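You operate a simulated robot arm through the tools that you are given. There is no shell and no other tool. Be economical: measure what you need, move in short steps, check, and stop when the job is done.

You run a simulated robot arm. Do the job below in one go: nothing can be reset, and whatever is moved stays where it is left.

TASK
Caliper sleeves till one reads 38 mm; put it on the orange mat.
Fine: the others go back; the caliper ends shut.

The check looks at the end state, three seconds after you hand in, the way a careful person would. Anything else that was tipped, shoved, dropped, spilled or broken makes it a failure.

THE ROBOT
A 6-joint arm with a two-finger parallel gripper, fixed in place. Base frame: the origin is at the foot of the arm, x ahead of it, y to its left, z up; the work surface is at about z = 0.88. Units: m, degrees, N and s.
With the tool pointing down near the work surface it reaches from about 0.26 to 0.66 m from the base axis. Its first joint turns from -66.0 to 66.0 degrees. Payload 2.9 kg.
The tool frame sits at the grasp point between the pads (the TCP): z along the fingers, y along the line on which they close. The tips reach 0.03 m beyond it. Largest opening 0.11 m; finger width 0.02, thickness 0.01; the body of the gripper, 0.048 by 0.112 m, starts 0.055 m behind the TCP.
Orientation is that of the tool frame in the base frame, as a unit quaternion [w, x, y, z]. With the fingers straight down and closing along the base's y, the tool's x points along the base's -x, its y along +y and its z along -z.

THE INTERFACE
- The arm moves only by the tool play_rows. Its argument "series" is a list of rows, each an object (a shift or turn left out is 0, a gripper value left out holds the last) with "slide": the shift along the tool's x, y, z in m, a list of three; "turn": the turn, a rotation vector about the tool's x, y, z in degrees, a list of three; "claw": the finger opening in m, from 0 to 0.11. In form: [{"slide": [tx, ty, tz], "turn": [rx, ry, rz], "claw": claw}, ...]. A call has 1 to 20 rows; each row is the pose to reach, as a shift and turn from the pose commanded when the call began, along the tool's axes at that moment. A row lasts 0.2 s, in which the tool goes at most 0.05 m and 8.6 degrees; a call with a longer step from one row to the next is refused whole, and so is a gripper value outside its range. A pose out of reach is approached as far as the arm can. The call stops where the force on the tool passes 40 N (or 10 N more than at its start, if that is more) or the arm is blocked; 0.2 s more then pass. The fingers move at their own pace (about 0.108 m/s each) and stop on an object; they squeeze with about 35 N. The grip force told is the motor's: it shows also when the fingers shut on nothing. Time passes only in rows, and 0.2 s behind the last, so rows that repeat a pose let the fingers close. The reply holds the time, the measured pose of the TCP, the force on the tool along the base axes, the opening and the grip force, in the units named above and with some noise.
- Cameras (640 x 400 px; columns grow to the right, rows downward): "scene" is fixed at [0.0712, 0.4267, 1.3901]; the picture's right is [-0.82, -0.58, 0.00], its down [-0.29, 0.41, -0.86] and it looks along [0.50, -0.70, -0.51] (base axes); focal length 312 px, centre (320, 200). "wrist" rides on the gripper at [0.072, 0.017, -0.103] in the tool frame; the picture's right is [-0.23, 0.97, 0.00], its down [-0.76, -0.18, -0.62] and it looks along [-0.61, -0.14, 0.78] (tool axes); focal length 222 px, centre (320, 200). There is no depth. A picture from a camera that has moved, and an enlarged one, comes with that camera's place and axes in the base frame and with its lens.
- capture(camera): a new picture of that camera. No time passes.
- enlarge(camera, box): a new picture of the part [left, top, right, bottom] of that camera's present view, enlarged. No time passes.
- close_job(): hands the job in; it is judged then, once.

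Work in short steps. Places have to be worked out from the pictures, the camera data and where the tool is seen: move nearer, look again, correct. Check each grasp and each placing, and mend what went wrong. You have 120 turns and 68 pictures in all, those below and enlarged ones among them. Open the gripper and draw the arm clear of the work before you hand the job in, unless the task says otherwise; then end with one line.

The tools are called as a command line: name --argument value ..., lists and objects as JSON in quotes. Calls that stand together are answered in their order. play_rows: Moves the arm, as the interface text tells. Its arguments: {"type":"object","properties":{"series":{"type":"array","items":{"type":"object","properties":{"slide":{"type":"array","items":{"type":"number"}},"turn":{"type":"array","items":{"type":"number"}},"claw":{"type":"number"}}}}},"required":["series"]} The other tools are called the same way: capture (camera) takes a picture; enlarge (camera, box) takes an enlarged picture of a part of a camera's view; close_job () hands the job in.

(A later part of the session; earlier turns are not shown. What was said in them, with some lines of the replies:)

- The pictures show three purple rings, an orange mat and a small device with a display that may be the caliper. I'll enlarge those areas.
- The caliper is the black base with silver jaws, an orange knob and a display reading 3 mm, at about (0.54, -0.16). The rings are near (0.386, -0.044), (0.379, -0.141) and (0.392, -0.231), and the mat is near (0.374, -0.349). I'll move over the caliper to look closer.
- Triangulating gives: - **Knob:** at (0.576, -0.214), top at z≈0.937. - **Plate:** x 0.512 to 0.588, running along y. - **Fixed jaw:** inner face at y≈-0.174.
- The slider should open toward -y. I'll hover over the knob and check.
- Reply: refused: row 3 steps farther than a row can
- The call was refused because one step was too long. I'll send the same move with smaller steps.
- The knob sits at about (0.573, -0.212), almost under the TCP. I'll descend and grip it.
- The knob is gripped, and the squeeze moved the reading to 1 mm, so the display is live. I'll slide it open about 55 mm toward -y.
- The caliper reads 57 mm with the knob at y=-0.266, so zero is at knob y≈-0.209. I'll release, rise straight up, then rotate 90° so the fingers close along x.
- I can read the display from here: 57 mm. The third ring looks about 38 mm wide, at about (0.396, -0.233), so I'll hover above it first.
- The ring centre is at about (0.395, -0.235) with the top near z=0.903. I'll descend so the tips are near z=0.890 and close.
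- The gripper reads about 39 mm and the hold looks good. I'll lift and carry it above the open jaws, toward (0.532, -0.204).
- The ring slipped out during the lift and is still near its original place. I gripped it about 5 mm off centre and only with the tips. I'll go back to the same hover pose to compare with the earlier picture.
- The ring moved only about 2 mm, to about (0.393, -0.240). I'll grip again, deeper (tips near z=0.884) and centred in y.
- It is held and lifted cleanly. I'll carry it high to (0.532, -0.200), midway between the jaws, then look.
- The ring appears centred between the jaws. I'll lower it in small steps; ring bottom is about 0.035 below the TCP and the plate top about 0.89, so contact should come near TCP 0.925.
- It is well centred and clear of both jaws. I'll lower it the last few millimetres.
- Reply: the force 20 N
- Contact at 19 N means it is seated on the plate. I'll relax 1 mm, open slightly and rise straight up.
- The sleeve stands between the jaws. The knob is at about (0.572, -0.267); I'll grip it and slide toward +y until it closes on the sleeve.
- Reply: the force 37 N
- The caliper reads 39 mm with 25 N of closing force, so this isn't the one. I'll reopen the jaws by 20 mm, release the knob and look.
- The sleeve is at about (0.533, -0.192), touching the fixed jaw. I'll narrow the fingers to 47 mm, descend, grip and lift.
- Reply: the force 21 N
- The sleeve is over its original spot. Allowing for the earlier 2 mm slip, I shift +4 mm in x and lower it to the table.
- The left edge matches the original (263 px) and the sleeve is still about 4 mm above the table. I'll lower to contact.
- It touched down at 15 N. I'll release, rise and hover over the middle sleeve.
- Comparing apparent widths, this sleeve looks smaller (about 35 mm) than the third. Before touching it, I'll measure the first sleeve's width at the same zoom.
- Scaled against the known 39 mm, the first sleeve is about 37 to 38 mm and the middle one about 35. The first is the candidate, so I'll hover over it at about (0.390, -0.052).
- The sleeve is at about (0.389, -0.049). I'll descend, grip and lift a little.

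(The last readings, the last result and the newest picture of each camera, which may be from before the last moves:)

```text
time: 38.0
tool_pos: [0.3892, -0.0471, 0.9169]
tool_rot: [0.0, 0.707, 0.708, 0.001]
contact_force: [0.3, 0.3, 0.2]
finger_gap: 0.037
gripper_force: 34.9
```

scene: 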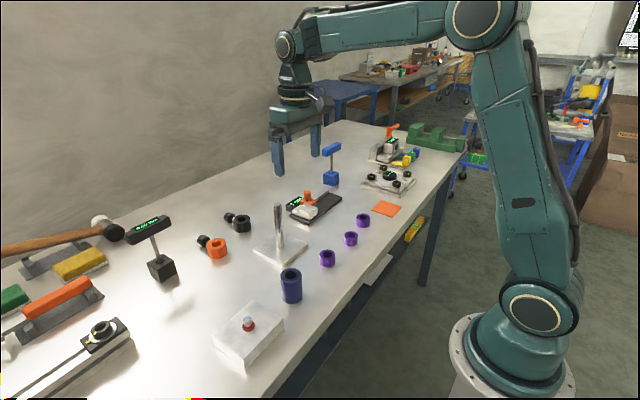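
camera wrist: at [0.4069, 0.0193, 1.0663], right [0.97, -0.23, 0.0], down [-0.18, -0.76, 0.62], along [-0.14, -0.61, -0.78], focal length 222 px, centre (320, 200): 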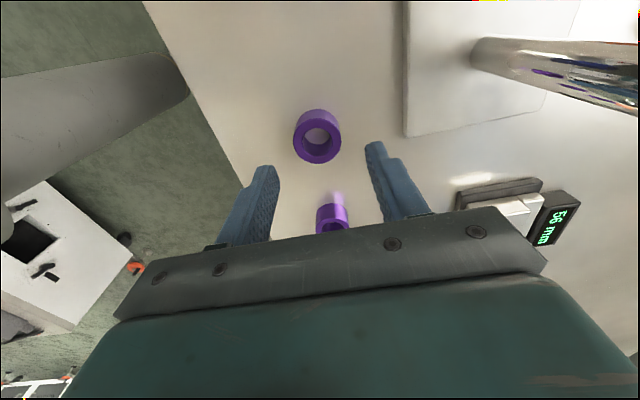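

The gripper reads 37.0 mm here, against 38.9 for the 39 mm sleeve. I'll release it in place and gauge the middle sleeve with the gripper before calipering.

play_rows --series '[{"slide": [0, 0, 0], "claw": 0.06}, {"slide": [0, 0, 0]}, {"slide": [0, 0, -0.03]}, {"slide": [-0.03, -0.003, -0.055]}, {"slide": [-0.065, -0.006, -0.055]}, {"slide": [-0.1, -0.007, -0.045]}, {"slide": [-0.1, -0.007, -0.02]}, {"slide": [-0.1, -0.007, 0.0]}, {"slide": [-0.1, -0.007, 0.0], "claw": 0.03}, {"slide": [-0.1, -0.007, 0.0]}, {"slide": [-0.1, -0.007, 0.0]}, {"slide": [-0.1, -0.007, 0.0]}]'

enlarge --camera "scene" --box '[288, 205, 400, 275]'

```text
time: 40.6
tool_pos: [0.384, -0.1446, 0.9163]
tool_rot: [0.0, 0.707, 0.707, 0.0]
contact_force: [0.0, 0.4, 0.3]
finger_gap: 0.0348
gripper_force: 35.2
```

```text
5.71 times, centred on (344, 240) of scene
camera zoom: at [0.0712, 0.4267, 1.3901], right [-0.82, -0.58, 0.0], down [-0.29, 0.41, -0.86], along [0.5, -0.7, -0.51], focal length 1784 px, centre (183, -29)
```

zoom: 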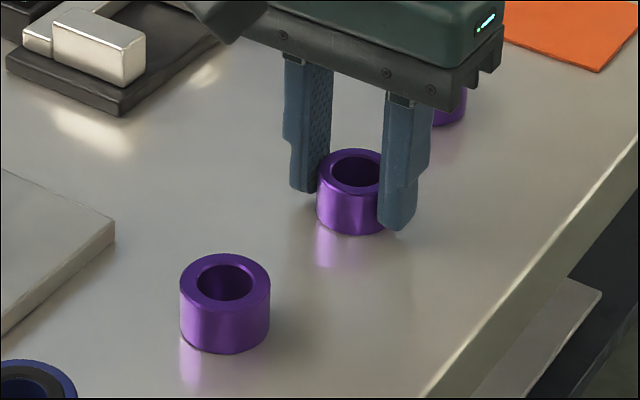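

The middle sleeve gauges 34.8 mm and moved about 2 mm when gripped. I'll nudge it back, release it, then caliper the first sleeve, which is the nearest remaining candidate.

play_rows --series '[{"slide": [0, -0.0018, 0]}, {"slide": [0, -0.0018, 0]}, {"slide": [0, -0.0018, 0], "claw": 0.06}, {"slide": [0, -0.0018, 0]}, {"slide": [0, -0.0018, -0.03]}, {"slide": [0.03, 0.003, -0.055]}, {"slide": [0.065, 0.006, -0.055]}, {"slide": [0.098, 0.007, -0.045]}, {"slide": [0.098, 0.007, -0.02]}, {"slide": [0.098, 0.007, 0.0]}, {"slide": [0.098, 0.007, 0.0], "claw": 0.03}, {"slide": [0.098, 0.007, 0.0]}, {"slide": [0.098, 0.007, 0.0]}, {"slide": [0.098, 0.007, -0.02]}, {"slide": [0.098, 0.007, -0.04]}, {"slide": [0.098, 0.007, -0.07]}]'

enlarge --camera "scene" --box '[272, 165, 400, 245]'

```text
time: 44.0
tool_pos: [0.389, -0.0508, 0.9874]
tool_rot: [0.0, 0.707, 0.707, -0.001]
contact_force: [-0.5, -1.0, -0.3]
finger_gap: 0.037
gripper_force: 34.8
```

```text
5.00 times, centred on (336, 205) of scene
camera zoom: at [0.0712, 0.4267, 1.3901], right [-0.82, -0.58, 0.0], down [-0.29, 0.41, -0.86], along [0.5, -0.7, -0.51], focal length 1561 px, centre (240, 175)
```

zoom: 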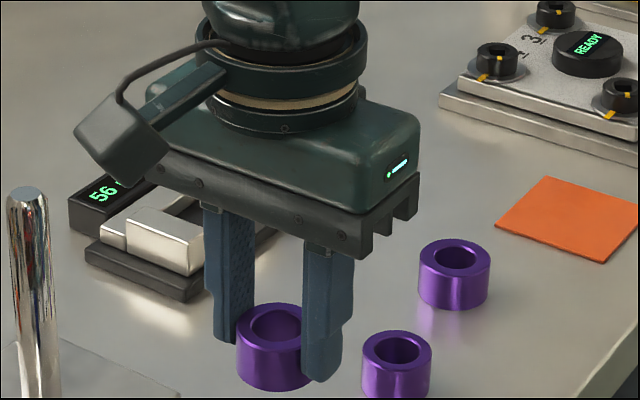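

The sleeve is held and the others are in place. I'll carry it first toward -y (away from the post), then over the open caliper.

play_rows --series '[{"slide": [-0.045, 0.0, -0.01]}, {"slide": [-0.09, 0.0, -0.01]}, {"slide": [-0.12, 0.03, -0.01]}, {"slide": [-0.14, 0.07, -0.01]}, {"slide": [-0.147, 0.11, -0.01]}, {"slide": [-0.147, 0.143, -0.01]}, {"slide": [-0.147, 0.143, 0.02]}, {"slide": [-0.147, 0.143, 0.045]}, {"slide": [-0.147, 0.143, 0.045]}]'

enlarge --camera "wrist" --box '[230, 40, 450, 240]'

```text
time: 46.0
tool_pos: [0.5326, -0.1962, 0.9424]
tool_rot: [0.0, 0.707, 0.707, 0.0]
contact_force: [0.3, -0.1, -0.3]
finger_gap: 0.0367
gripper_force: 35.2
```

```text
2.00 times, centred on (340, 140) of wrist
camera zoom: at [0.5491, -0.1233, 1.0458], right [0.97, -0.23, 0.0], down [-0.18, -0.76, 0.62], along [-0.14, -0.61, -0.78], focal length 444 px, centre (280, 320)
```

zoom: 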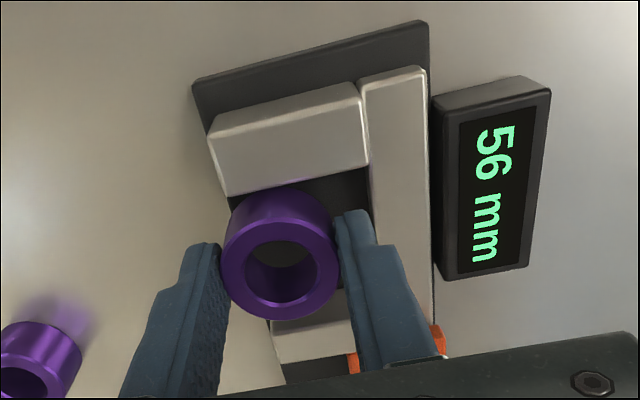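

It is centred to within a few millimetres. I'll shift 3 mm toward -y and lower to contact, expected near TCP 0.927.

play_rows --series '[{"slide": [-0.003, -0.001, 0.005]}, {"slide": [-0.003, -0.001, 0.01]}, {"slide": [-0.003, -0.001, 0.014]}, {"slide": [-0.003, -0.001, 0.0165]}, {"slide": [-0.003, -0.001, 0.0165]}]'

```text
time: 47.2
tool_pos: [0.5304, -0.2009, 0.9274]
tool_rot: [0.0, 0.707, 0.707, 0.0]
contact_force: [0.4, 1.5, 7.1]
finger_gap: 0.0371
gripper_force: 34.9
```

Contact at 7 N: it is seated. I'll release, rise, move to the knob at (0.571, -0.266), grip it and slide until it closes on the sleeve.

play_rows --series '[{"slide": [0, 0, -0.0005], "claw": 0.044}, {"slide": [0, 0, -0.0005]}, {"slide": [0, 0, -0.02]}, {"slide": [0, 0, -0.05]}, {"slide": [-0.03, 0.02, -0.067]}, {"slide": [-0.066, 0.041, -0.067]}, {"slide": [-0.066, 0.041, -0.05]}, {"slide": [-0.066, 0.041, -0.02]}, {"slide": [-0.066, 0.041, -0.02]}, {"slide": [-0.066, 0.041, -0.02], "claw": 0.01}, {"slide": [-0.066, 0.041, -0.02]}, {"slide": [-0.066, 0.041, -0.02]}]'

enlarge --camera "scene" --box '[268, 160, 364, 220]'

```text
time: 49.8
tool_pos: [0.5723, -0.2636, 0.947]
tool_rot: [-0.001, 0.708, 0.706, -0.001]
contact_force: [-15.5, -0.1, 1.4]
finger_gap: 0.0208
gripper_force: 45.0
```

```text
6.67 times, centred on (316, 190) of scene
camera zoom: at [0.0707, 0.4267, 1.3902], right [-0.82, -0.58, 0.0], down [-0.29, 0.41, -0.86], along [0.5, -0.7, -0.51], focal length 2082 px, centre (347, 267)
```

zoom: 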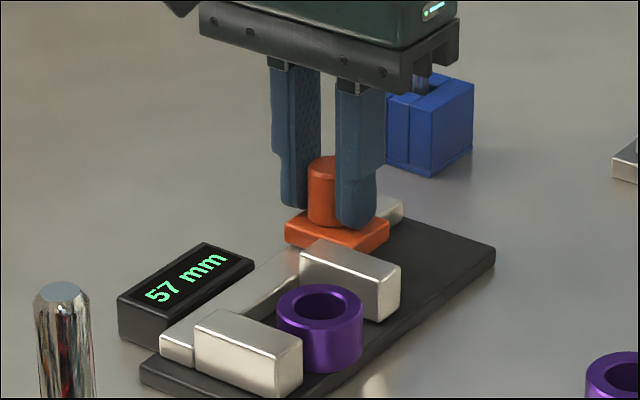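

The sleeve is in place and the knob gripped. I'll close onto the sleeve.

play_rows --series '[{"slide": [0.004, 0.001, 0]}, {"slide": [0.008, 0.001, 0]}, {"slide": [0.012, 0.001, 0]}, {"slide": [0.015, 0.001, 0]}, {"slide": [0.018, 0.001, 0]}, {"slide": [0.02, 0.001, 0]}, {"slide": [0.022, 0.001, 0]}, {"slide": [0.022, 0.001, 0]}]'

enlarge --camera "scene" --box '[268, 160, 364, 220]'

```text
time: 51.6
tool_pos: [0.5715, -0.2466, 0.9471]
tool_rot: [0.0, 0.708, 0.706, -0.001]
contact_force: [-24.7, -11.6, 28.4]
finger_gap: 0.0207
gripper_force: 44.6
```

```text
6.67 times, centred on (316, 190) of scene
camera zoom: at [0.0701, 0.4266, 1.3902], right [-0.82, -0.58, 0.0], down [-0.29, 0.41, -0.86], along [0.5, -0.7, -0.51], focal length 2082 px, centre (347, 267)
```

zoom: 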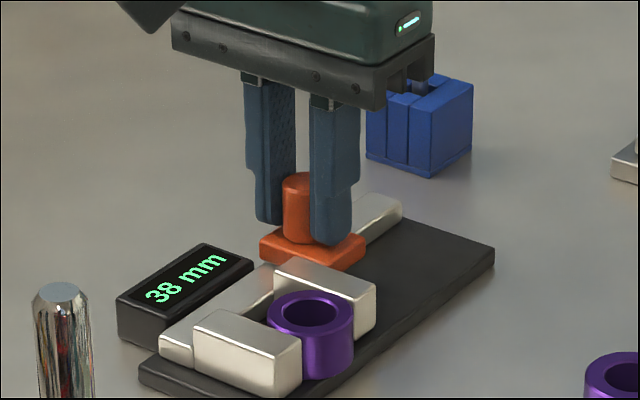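

It reads 38 mm, but the push was only about 12 N. I'll push another 2 mm to be sure the jaws are tight.

play_rows --series '[{"slide": [0.001, -0.001, 0]}, {"slide": [0.002, -0.001, 0]}, {"slide": [0.003, -0.001, 0]}, {"slide": [0.003, -0.001, 0]}]'

enlarge --camera "scene" --box '[284, 180, 348, 220]'

```text
time: 52.6
tool_pos: [0.5734, -0.2446, 0.9467]
tool_rot: [0.004, 0.709, 0.705, 0.001]
contact_force: [2.3, -30.6, 19.2]
finger_gap: 0.0209
gripper_force: 45.1
```

```text
10.00 times, centred on (316, 200) of scene
camera zoom: at [0.0709, 0.426, 1.3904], right [-0.82, -0.58, 0.0], down [-0.29, 0.41, -0.86], along [0.5, -0.7, -0.51], focal length 3122 px, centre (360, 200)
```

zoom: 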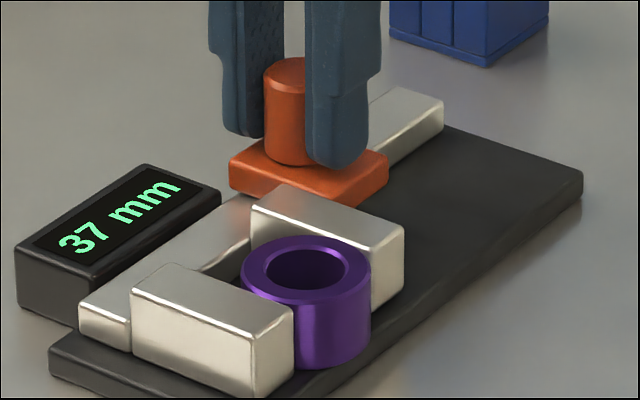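

It dropped to 37 mm with a firm push, so the earlier readings may not have been fully tight. I'll push once more to see where it bottoms out.

play_rows --series '[{"slide": [0.001, 0, 0]}, {"slide": [0.002, 0, 0]}, {"slide": [0.003, 0, 0]}, {"slide": [0.003, 0, 0]}]'

enlarge --camera "scene" --box '[284, 180, 348, 220]'

```text
time: 53.3
tool_pos: [0.5717, -0.2449, 0.9463]
tool_rot: [0.005, 0.711, 0.703, 0.002]
contact_force: [5.3, -8.6, -1.3]
finger_gap: 0.0209
gripper_force: 45.0
stopped in row 3: the force on the tool passed its limit (the readings are from after the stop); the commanded pose is now the measured one
```

```text
10.00 times, centred on (316, 200) of scene
camera zoom: at [0.0713, 0.4265, 1.3902], right [-0.82, -0.58, 0.0], down [-0.29, 0.41, -0.86], along [0.5, -0.7, -0.51], focal length 3122 px, centre (360, 200)
```

zoom: 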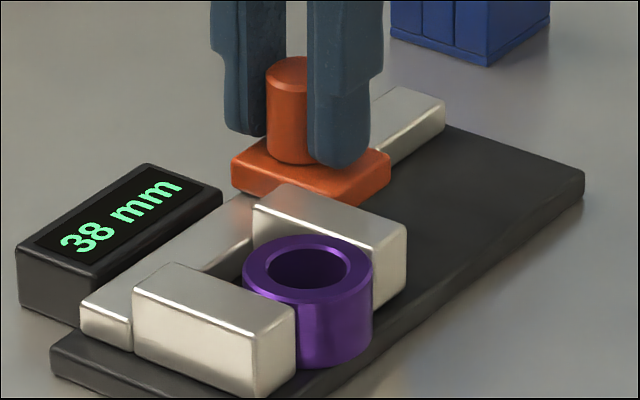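

The display shows 37 under heavy pressure and 38 once it eases. The pictures, unscaled, gave 37.7, 36.0 and 39.7 mm, which fits 38, 36 and 40, each compressing about 1 mm under 30 N. I'll let go of the knob and read the caliper unloaded.

play_rows --series '[{"slide": [0, 0, 0], "claw": 0.05}, {"slide": [0, 0, 0]}, {"slide": [0, 0, -0.01]}, {"slide": [0, 0, -0.03]}]'

enlarge --camera "scene" --box '[284, 180, 348, 220]'

```text
time: 54.3
tool_pos: [0.5697, -0.2434, 0.9777]
tool_rot: [0.004, 0.711, 0.704, 0.001]
contact_force: [-0.8, 0.3, 0.0]
finger_gap: 0.05
gripper_force: 0.1
```

```text
10.00 times, centred on (316, 200) of scene
camera zoom: at [0.0712, 0.4267, 1.3901], right [-0.82, -0.58, 0.0], down [-0.29, 0.41, -0.86], along [0.5, -0.7, -0.51], focal length 3122 px, centre (360, 200)
```

zoom: 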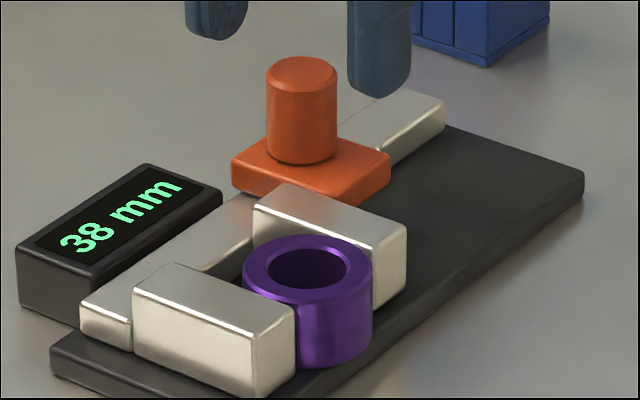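

Unloaded it still reads 38 mm with the sleeve touching both jaws, so this is the right sleeve. I'll grip the knob again, open the jaws 17 mm and move over the sleeve.

play_rows --series '[{"slide": [-0.002, 0.002, 0.015]}, {"slide": [-0.002, 0.002, 0.03]}, {"slide": [-0.002, 0.002, 0.03], "claw": 0.01}, {"slide": [-0.002, 0.002, 0.03]}, {"slide": [-0.002, 0.002, 0.03]}, {"slide": [-0.007, 0.002, 0.03]}, {"slide": [-0.012, 0.002, 0.03]}, {"slide": [-0.017, 0.002, 0.03]}, {"slide": [-0.021, 0.002, 0.03]}, {"slide": [-0.021, 0.002, 0.03], "claw": 0.05}, {"slide": [-0.021, 0.002, 0.03]}, {"slide": [-0.021, 0.002, 0.01]}, {"slide": [-0.021, 0.002, -0.015]}, {"slide": [0.01, -0.02, -0.015]}, {"slide": [0.051, -0.039, -0.015]}, {"slide": [0.051, -0.039, -0.015]}]'

enlarge --camera "wrist" --box '[230, 40, 450, 240]'

enlarge --camera "scene" --box '[268, 160, 364, 220]'

```text
time: 57.7
tool_pos: [0.5343, -0.1933, 0.9929]
tool_rot: [0.004, 0.711, 0.703, 0.001]
contact_force: [-0.1, -0.5, 0.6]
finger_gap: 0.0499
gripper_force: 0.0
```

```text
2.00 times, centred on (340, 140) of wrist
camera zoom: at [0.5504, -0.1202, 1.0961], right [0.97, -0.24, 0.01], down [-0.19, -0.76, 0.63], along [-0.14, -0.61, -0.78], focal length 444 px, centre (280, 320)
```

zoom: 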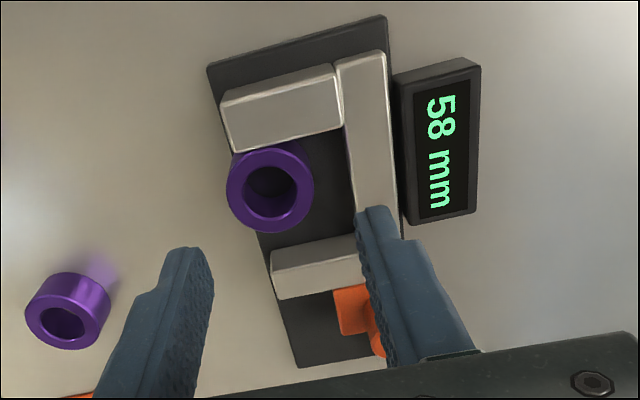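

```text
6.67 times, centred on (316, 190) of scene
camera zoom: at [0.0711, 0.4267, 1.3901], right [-0.82, -0.58, 0.0], down [-0.29, 0.41, -0.86], along [0.5, -0.7, -0.51], focal length 2082 px, centre (347, 267)
```

zoom: 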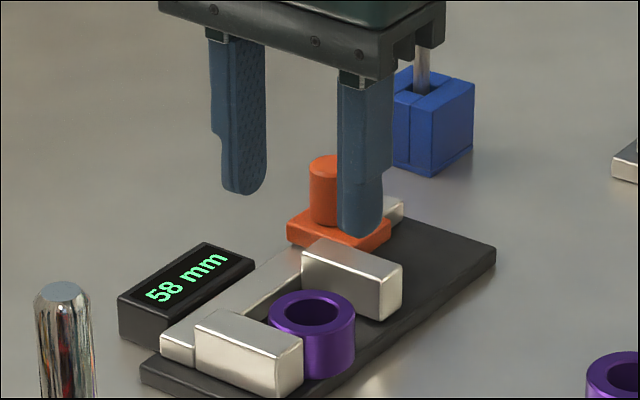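

The sleeve is at (0.530, -0.191). I'll narrow to 46 mm, descend and grip.

play_rows --series '[{"slide": [0.002, -0.0043, 0.0], "claw": 0.046}, {"slide": [0.002, -0.0043, 0.03]}, {"slide": [0.002, -0.0043, 0.05]}, {"slide": [0.002, -0.0043, 0.065]}, {"slide": [0.002, -0.0043, 0.065], "claw": 0.03}, {"slide": [0.002, -0.0043, 0.065]}, {"slide": [0.002, -0.0043, 0.065]}, {"slide": [-0.002, -0.0043, 0.06]}, {"slide": [-0.004, -0.0043, 0.03]}, {"slide": [-0.004, -0.0043, 0.0]}]'

capture --camera "wrist"

```text
time: 59.9
tool_pos: [0.5303, -0.1982, 0.9905]
tool_rot: [0.004, 0.71, 0.704, 0.001]
contact_force: [0.2, -0.3, -0.1]
finger_gap: 0.0369
gripper_force: 34.7
```

```text
16 pictures are left
camera wrist: at [0.5464, -0.1255, 1.0933], right [0.97, -0.24, 0.01], down [-0.19, -0.76, 0.63], along [-0.14, -0.61, -0.78], focal length 222 px, centre (320, 200)
```

wrist: 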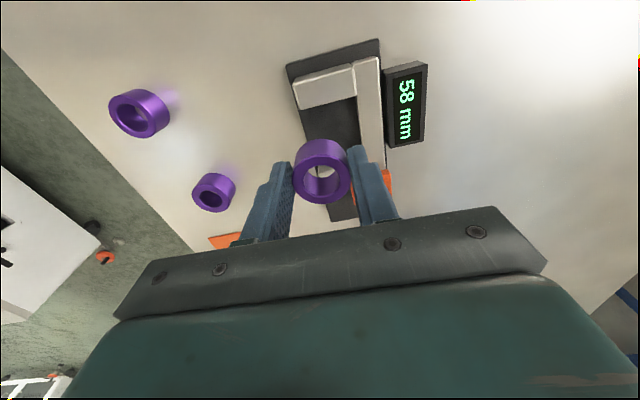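

It is held securely. The mat is at about (0.373, -0.355); I'll carry the sleeve there at height and look.

play_rows --series '[{"slide": [-0.01, -0.03, -0.01]}, {"slide": [-0.03, -0.06, -0.01]}, {"slide": [-0.055, -0.09, -0.01]}, {"slide": [-0.08, -0.12, -0.01]}, {"slide": [-0.11, -0.145, -0.01]}, {"slide": [-0.14, -0.157, 0]}, {"slide": [-0.157, -0.157, 0.02]}, {"slide": [-0.157, -0.157, 0.02]}]'

capture --camera "wrist"

enlarge --camera "scene" --box '[330, 150, 442, 220]'

```text
time: 61.7
tool_pos: [0.3698, -0.3532, 0.9734]
tool_rot: [0.006, 0.71, 0.704, 0.0]
contact_force: [-1.2, -0.6, -0.2]
finger_gap: 0.037
gripper_force: 35.2
```

```text
15 pictures are left
camera wrist: at [0.3856, -0.28, 1.0762], right [0.97, -0.24, 0.01], down [-0.19, -0.76, 0.63], along [-0.14, -0.61, -0.78], focal length 222 px, centre (320, 200)
```

wrist: 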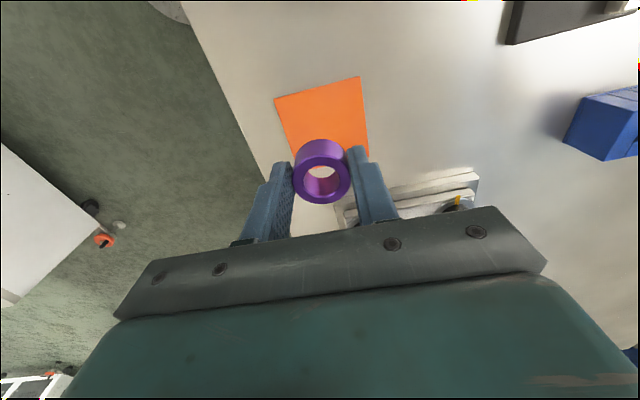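

```text
5.71 times, centred on (386, 185) of scene
camera zoom: at [0.0712, 0.4267, 1.3901], right [-0.82, -0.58, 0.0], down [-0.29, 0.41, -0.86], along [0.5, -0.7, -0.51], focal length 1784 px, centre (-57, 286)
```

zoom: 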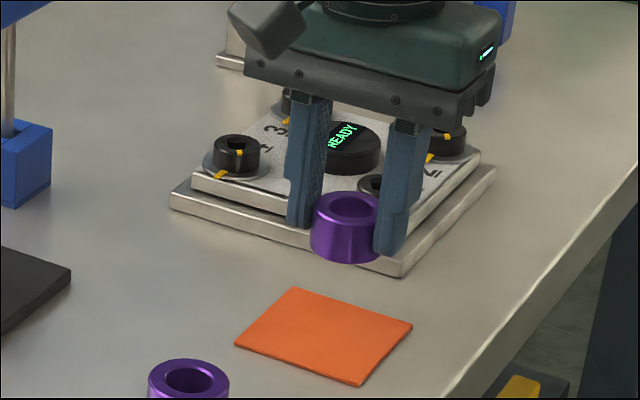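

The mat spans x 0.340 to 0.410 and y -0.319 to -0.392, centre (0.375, -0.355). I'll shift over the centre and lower to contact.

play_rows --series '[{"slide": [-0.002, 0.005, 0.015]}, {"slide": [-0.002, 0.005, 0.03]}, {"slide": [-0.002, 0.005, 0.043]}, {"slide": [-0.002, 0.005, 0.048]}, {"slide": [-0.002, 0.005, 0.051]}, {"slide": [-0.002, 0.005, 0.051]}]'

enlarge --camera "scene" --box '[330, 165, 442, 235]'

```text
time: 63.1
tool_pos: [0.3751, -0.3553, 0.9198]
tool_rot: [0.006, 0.711, 0.703, 0.001]
contact_force: [-0.5, -0.8, 0.7]
finger_gap: 0.0369
gripper_force: 34.8
```

```text
5.71 times, centred on (386, 200) of scene
camera zoom: at [0.0711, 0.4267, 1.3901], right [-0.82, -0.58, 0.0], down [-0.29, 0.41, -0.86], along [0.5, -0.7, -0.51], focal length 1784 px, centre (-57, 200)
```

zoom: 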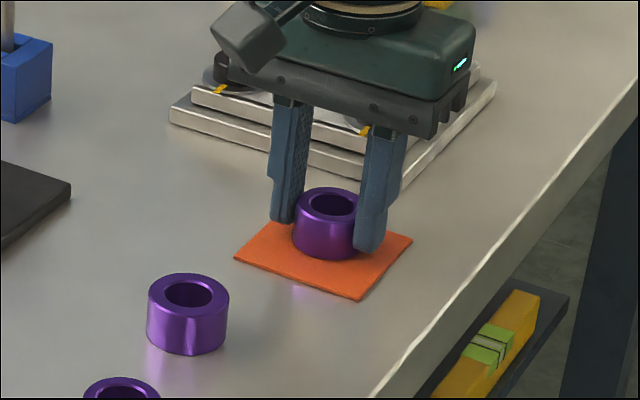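

The sleeve is centred over the mat, just above it. I'll lower gently to contact.

play_rows --series '[{"slide": [0, 0, 0.0015]}, {"slide": [0, 0, 0.003]}, {"slide": [0, 0, 0.003]}]'

```text
time: 63.9
tool_pos: [0.3739, -0.3556, 0.9191]
tool_rot: [0.007, 0.711, 0.703, 0.0]
contact_force: [-9.0, 2.4, 30.0]
finger_gap: 0.0371
gripper_force: 34.9
```

Firm contact at 30 N: seated. I'll ease off, release, rise and travel (y first) to above the caliper knob.

play_rows --series '[{"slide": [0, 0, -0.0025]}, {"slide": [0, 0, -0.0025], "claw": 0.05}, {"slide": [0, 0, -0.0025]}, {"slide": [0, 0, -0.025]}, {"slide": [0, 0, -0.06]}, {"slide": [0.035, 0.02, -0.08]}, {"slide": [0.07, 0.045, -0.08]}, {"slide": [0.09, 0.085, -0.08]}, {"slide": [0.09, 0.125, -0.08]}, {"slide": [0.09, 0.165, -0.08]}, {"slide": [0.09, 0.197, -0.075]}, {"slide": [0.09, 0.197, -0.075]}]'

capture --camera "wrist"

enlarge --camera "scene" --box '[280, 145, 440, 245]'

```text
time: 66.5
tool_pos: [0.5726, -0.2646, 0.9939]
tool_rot: [0.004, 0.71, 0.704, 0.001]
contact_force: [0.0, -0.9, 0.8]
finger_gap: 0.05
gripper_force: 0.0
```

```text
12 pictures are left
camera wrist: at [0.589, -0.1921, 1.0965], right [0.97, -0.24, 0.01], down [-0.19, -0.76, 0.63], along [-0.14, -0.61, -0.78], focal length 222 px, centre (320, 200)
```

wrist: 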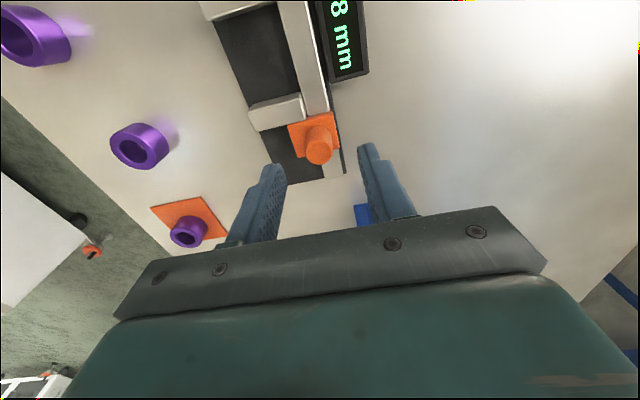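

```text
4.00 times, centred on (360, 195) of scene
camera zoom: at [0.0712, 0.4267, 1.3901], right [-0.82, -0.58, 0.0], down [-0.29, 0.41, -0.86], along [0.5, -0.7, -0.51], focal length 1249 px, centre (160, 220)
```

zoom: 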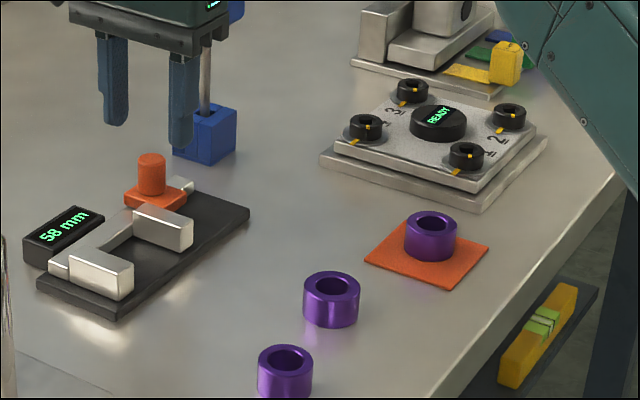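

The sleeve stands on the mat and the others are in place. Now I'll grip the knob and close the caliper by about 57 mm.

play_rows --series '[{"slide": [-0.002, -0.001, 0.02]}, {"slide": [-0.002, -0.001, 0.046]}, {"slide": [-0.002, -0.001, 0.046], "claw": 0.01}, {"slide": [-0.002, -0.001, 0.046]}, {"slide": [-0.002, -0.001, 0.046]}, {"slide": [0.008, -0.001, 0.046]}, {"slide": [0.018, -0.001, 0.046]}, {"slide": [0.028, -0.001, 0.046]}, {"slide": [0.038, -0.001, 0.046]}, {"slide": [0.046, -0.001, 0.046]}, {"slide": [0.051, -0.001, 0.046]}, {"slide": [0.054, -0.001, 0.046]}, {"slide": [0.056, -0.001, 0.046]}, {"slide": [0.058, -0.001, 0.046]}, {"slide": [0.058, -0.001, 0.046]}]'

enlarge --camera "scene" --box '[268, 160, 364, 220]'

```text
time: 69.7
tool_pos: [0.5715, -0.2108, 0.9477]
tool_rot: [0.005, 0.713, 0.701, 0.001]
contact_force: [-19.1, -17.9, 15.4]
finger_gap: 0.0211
gripper_force: 45.1
```

```text
6.67 times, centred on (316, 190) of scene
camera zoom: at [0.0704, 0.4263, 1.3903], right [-0.82, -0.58, 0.0], down [-0.29, 0.41, -0.86], along [0.5, -0.7, -0.51], focal length 2082 px, centre (347, 267)
```

zoom: 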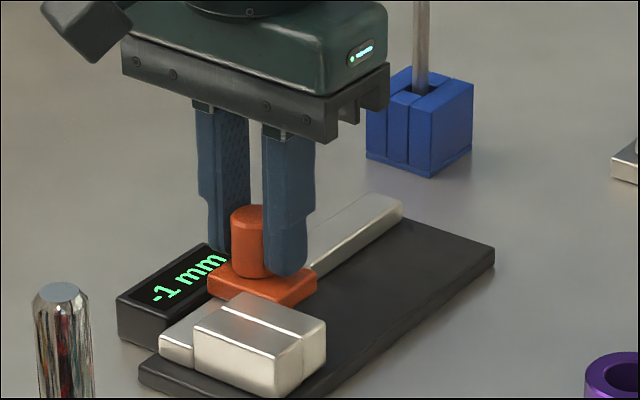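

It is pressed shut: -1 mm under load, which confirms the 1 mm compression. I'll release the knob and rise to read it unloaded.

play_rows --series '[{"slide": [0, 0, 0], "claw": 0.05}, {"slide": [0, 0, 0]}, {"slide": [0, 0, -0.015]}, {"slide": [0, 0, -0.05]}, {"slide": [0, -0.03, -0.085]}, {"slide": [0, -0.07, -0.115]}, {"slide": [0, -0.11, -0.13]}, {"slide": [0, -0.11, -0.13]}]'

enlarge --camera "scene" --box '[268, 160, 364, 220]'

capture --camera "scene"

```text
time: 71.5
tool_pos: [0.4616, -0.2057, 1.0774]
tool_rot: [0.005, 0.71, 0.704, 0.001]
contact_force: [0.4, 0.3, -0.2]
finger_gap: 0.0499
gripper_force: 0.0
```

```text
6.67 times, centred on (316, 190) of scene
camera zoom: at [0.0711, 0.4267, 1.3901], right [-0.82, -0.58, 0.0], down [-0.29, 0.41, -0.86], along [0.5, -0.7, -0.51], focal length 2082 px, centre (347, 267)
```

zoom: 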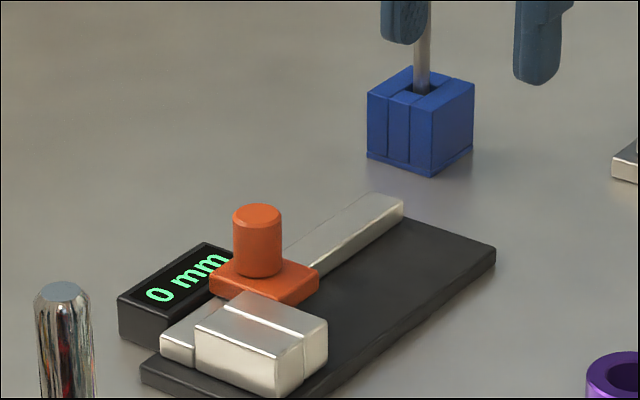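

```text
8 pictures are left
```

scene: 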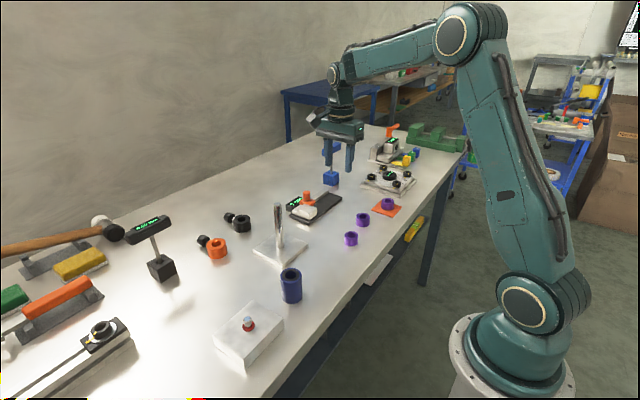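

The caliper reads 0 mm and is shut, and the sleeve is on the mat. One last check of the two returned sleeves against their original pixel positions.

enlarge --camera "scene" --box '[310, 170, 422, 240]'

enlarge --camera "scene" --box '[288, 180, 400, 250]'

```text
5.71 times, centred on (366, 205) of scene
camera zoom: at [0.0711, 0.4267, 1.3901], right [-0.82, -0.58, 0.0], down [-0.29, 0.41, -0.86], along [0.5, -0.7, -0.51], focal length 1784 px, centre (57, 171)
```

zoom: 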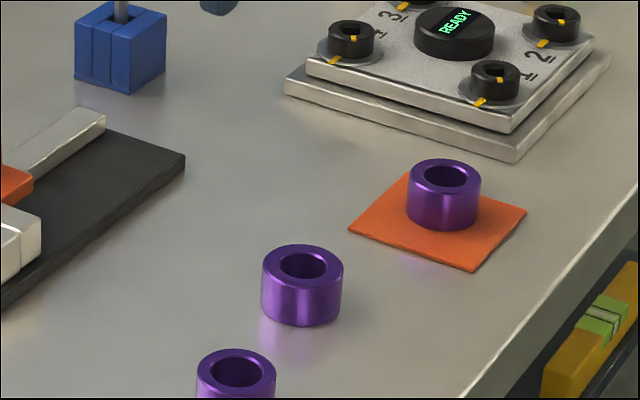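

```text
5.71 times, centred on (344, 215) of scene
camera zoom: at [0.0711, 0.4267, 1.3901], right [-0.82, -0.58, 0.0], down [-0.29, 0.41, -0.86], along [0.5, -0.7, -0.51], focal length 1784 px, centre (183, 114)
```

zoom: 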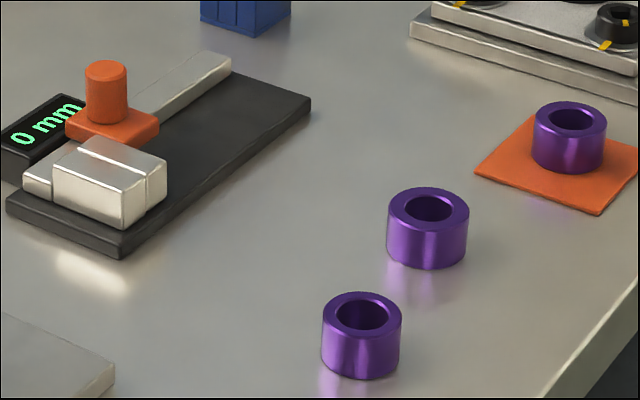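

The returned sleeve is within about 3 mm of its original spot and the middle one within 1 mm. The arm is clear and the gripper open, so I'm handing in.

close_job

```text
The job is handed in.
```

The sleeve that reads 38 mm on the caliper is on the orange mat, the other two purple sleeves are within about 3 mm of where they started, and the caliper is shut at 0 mm.
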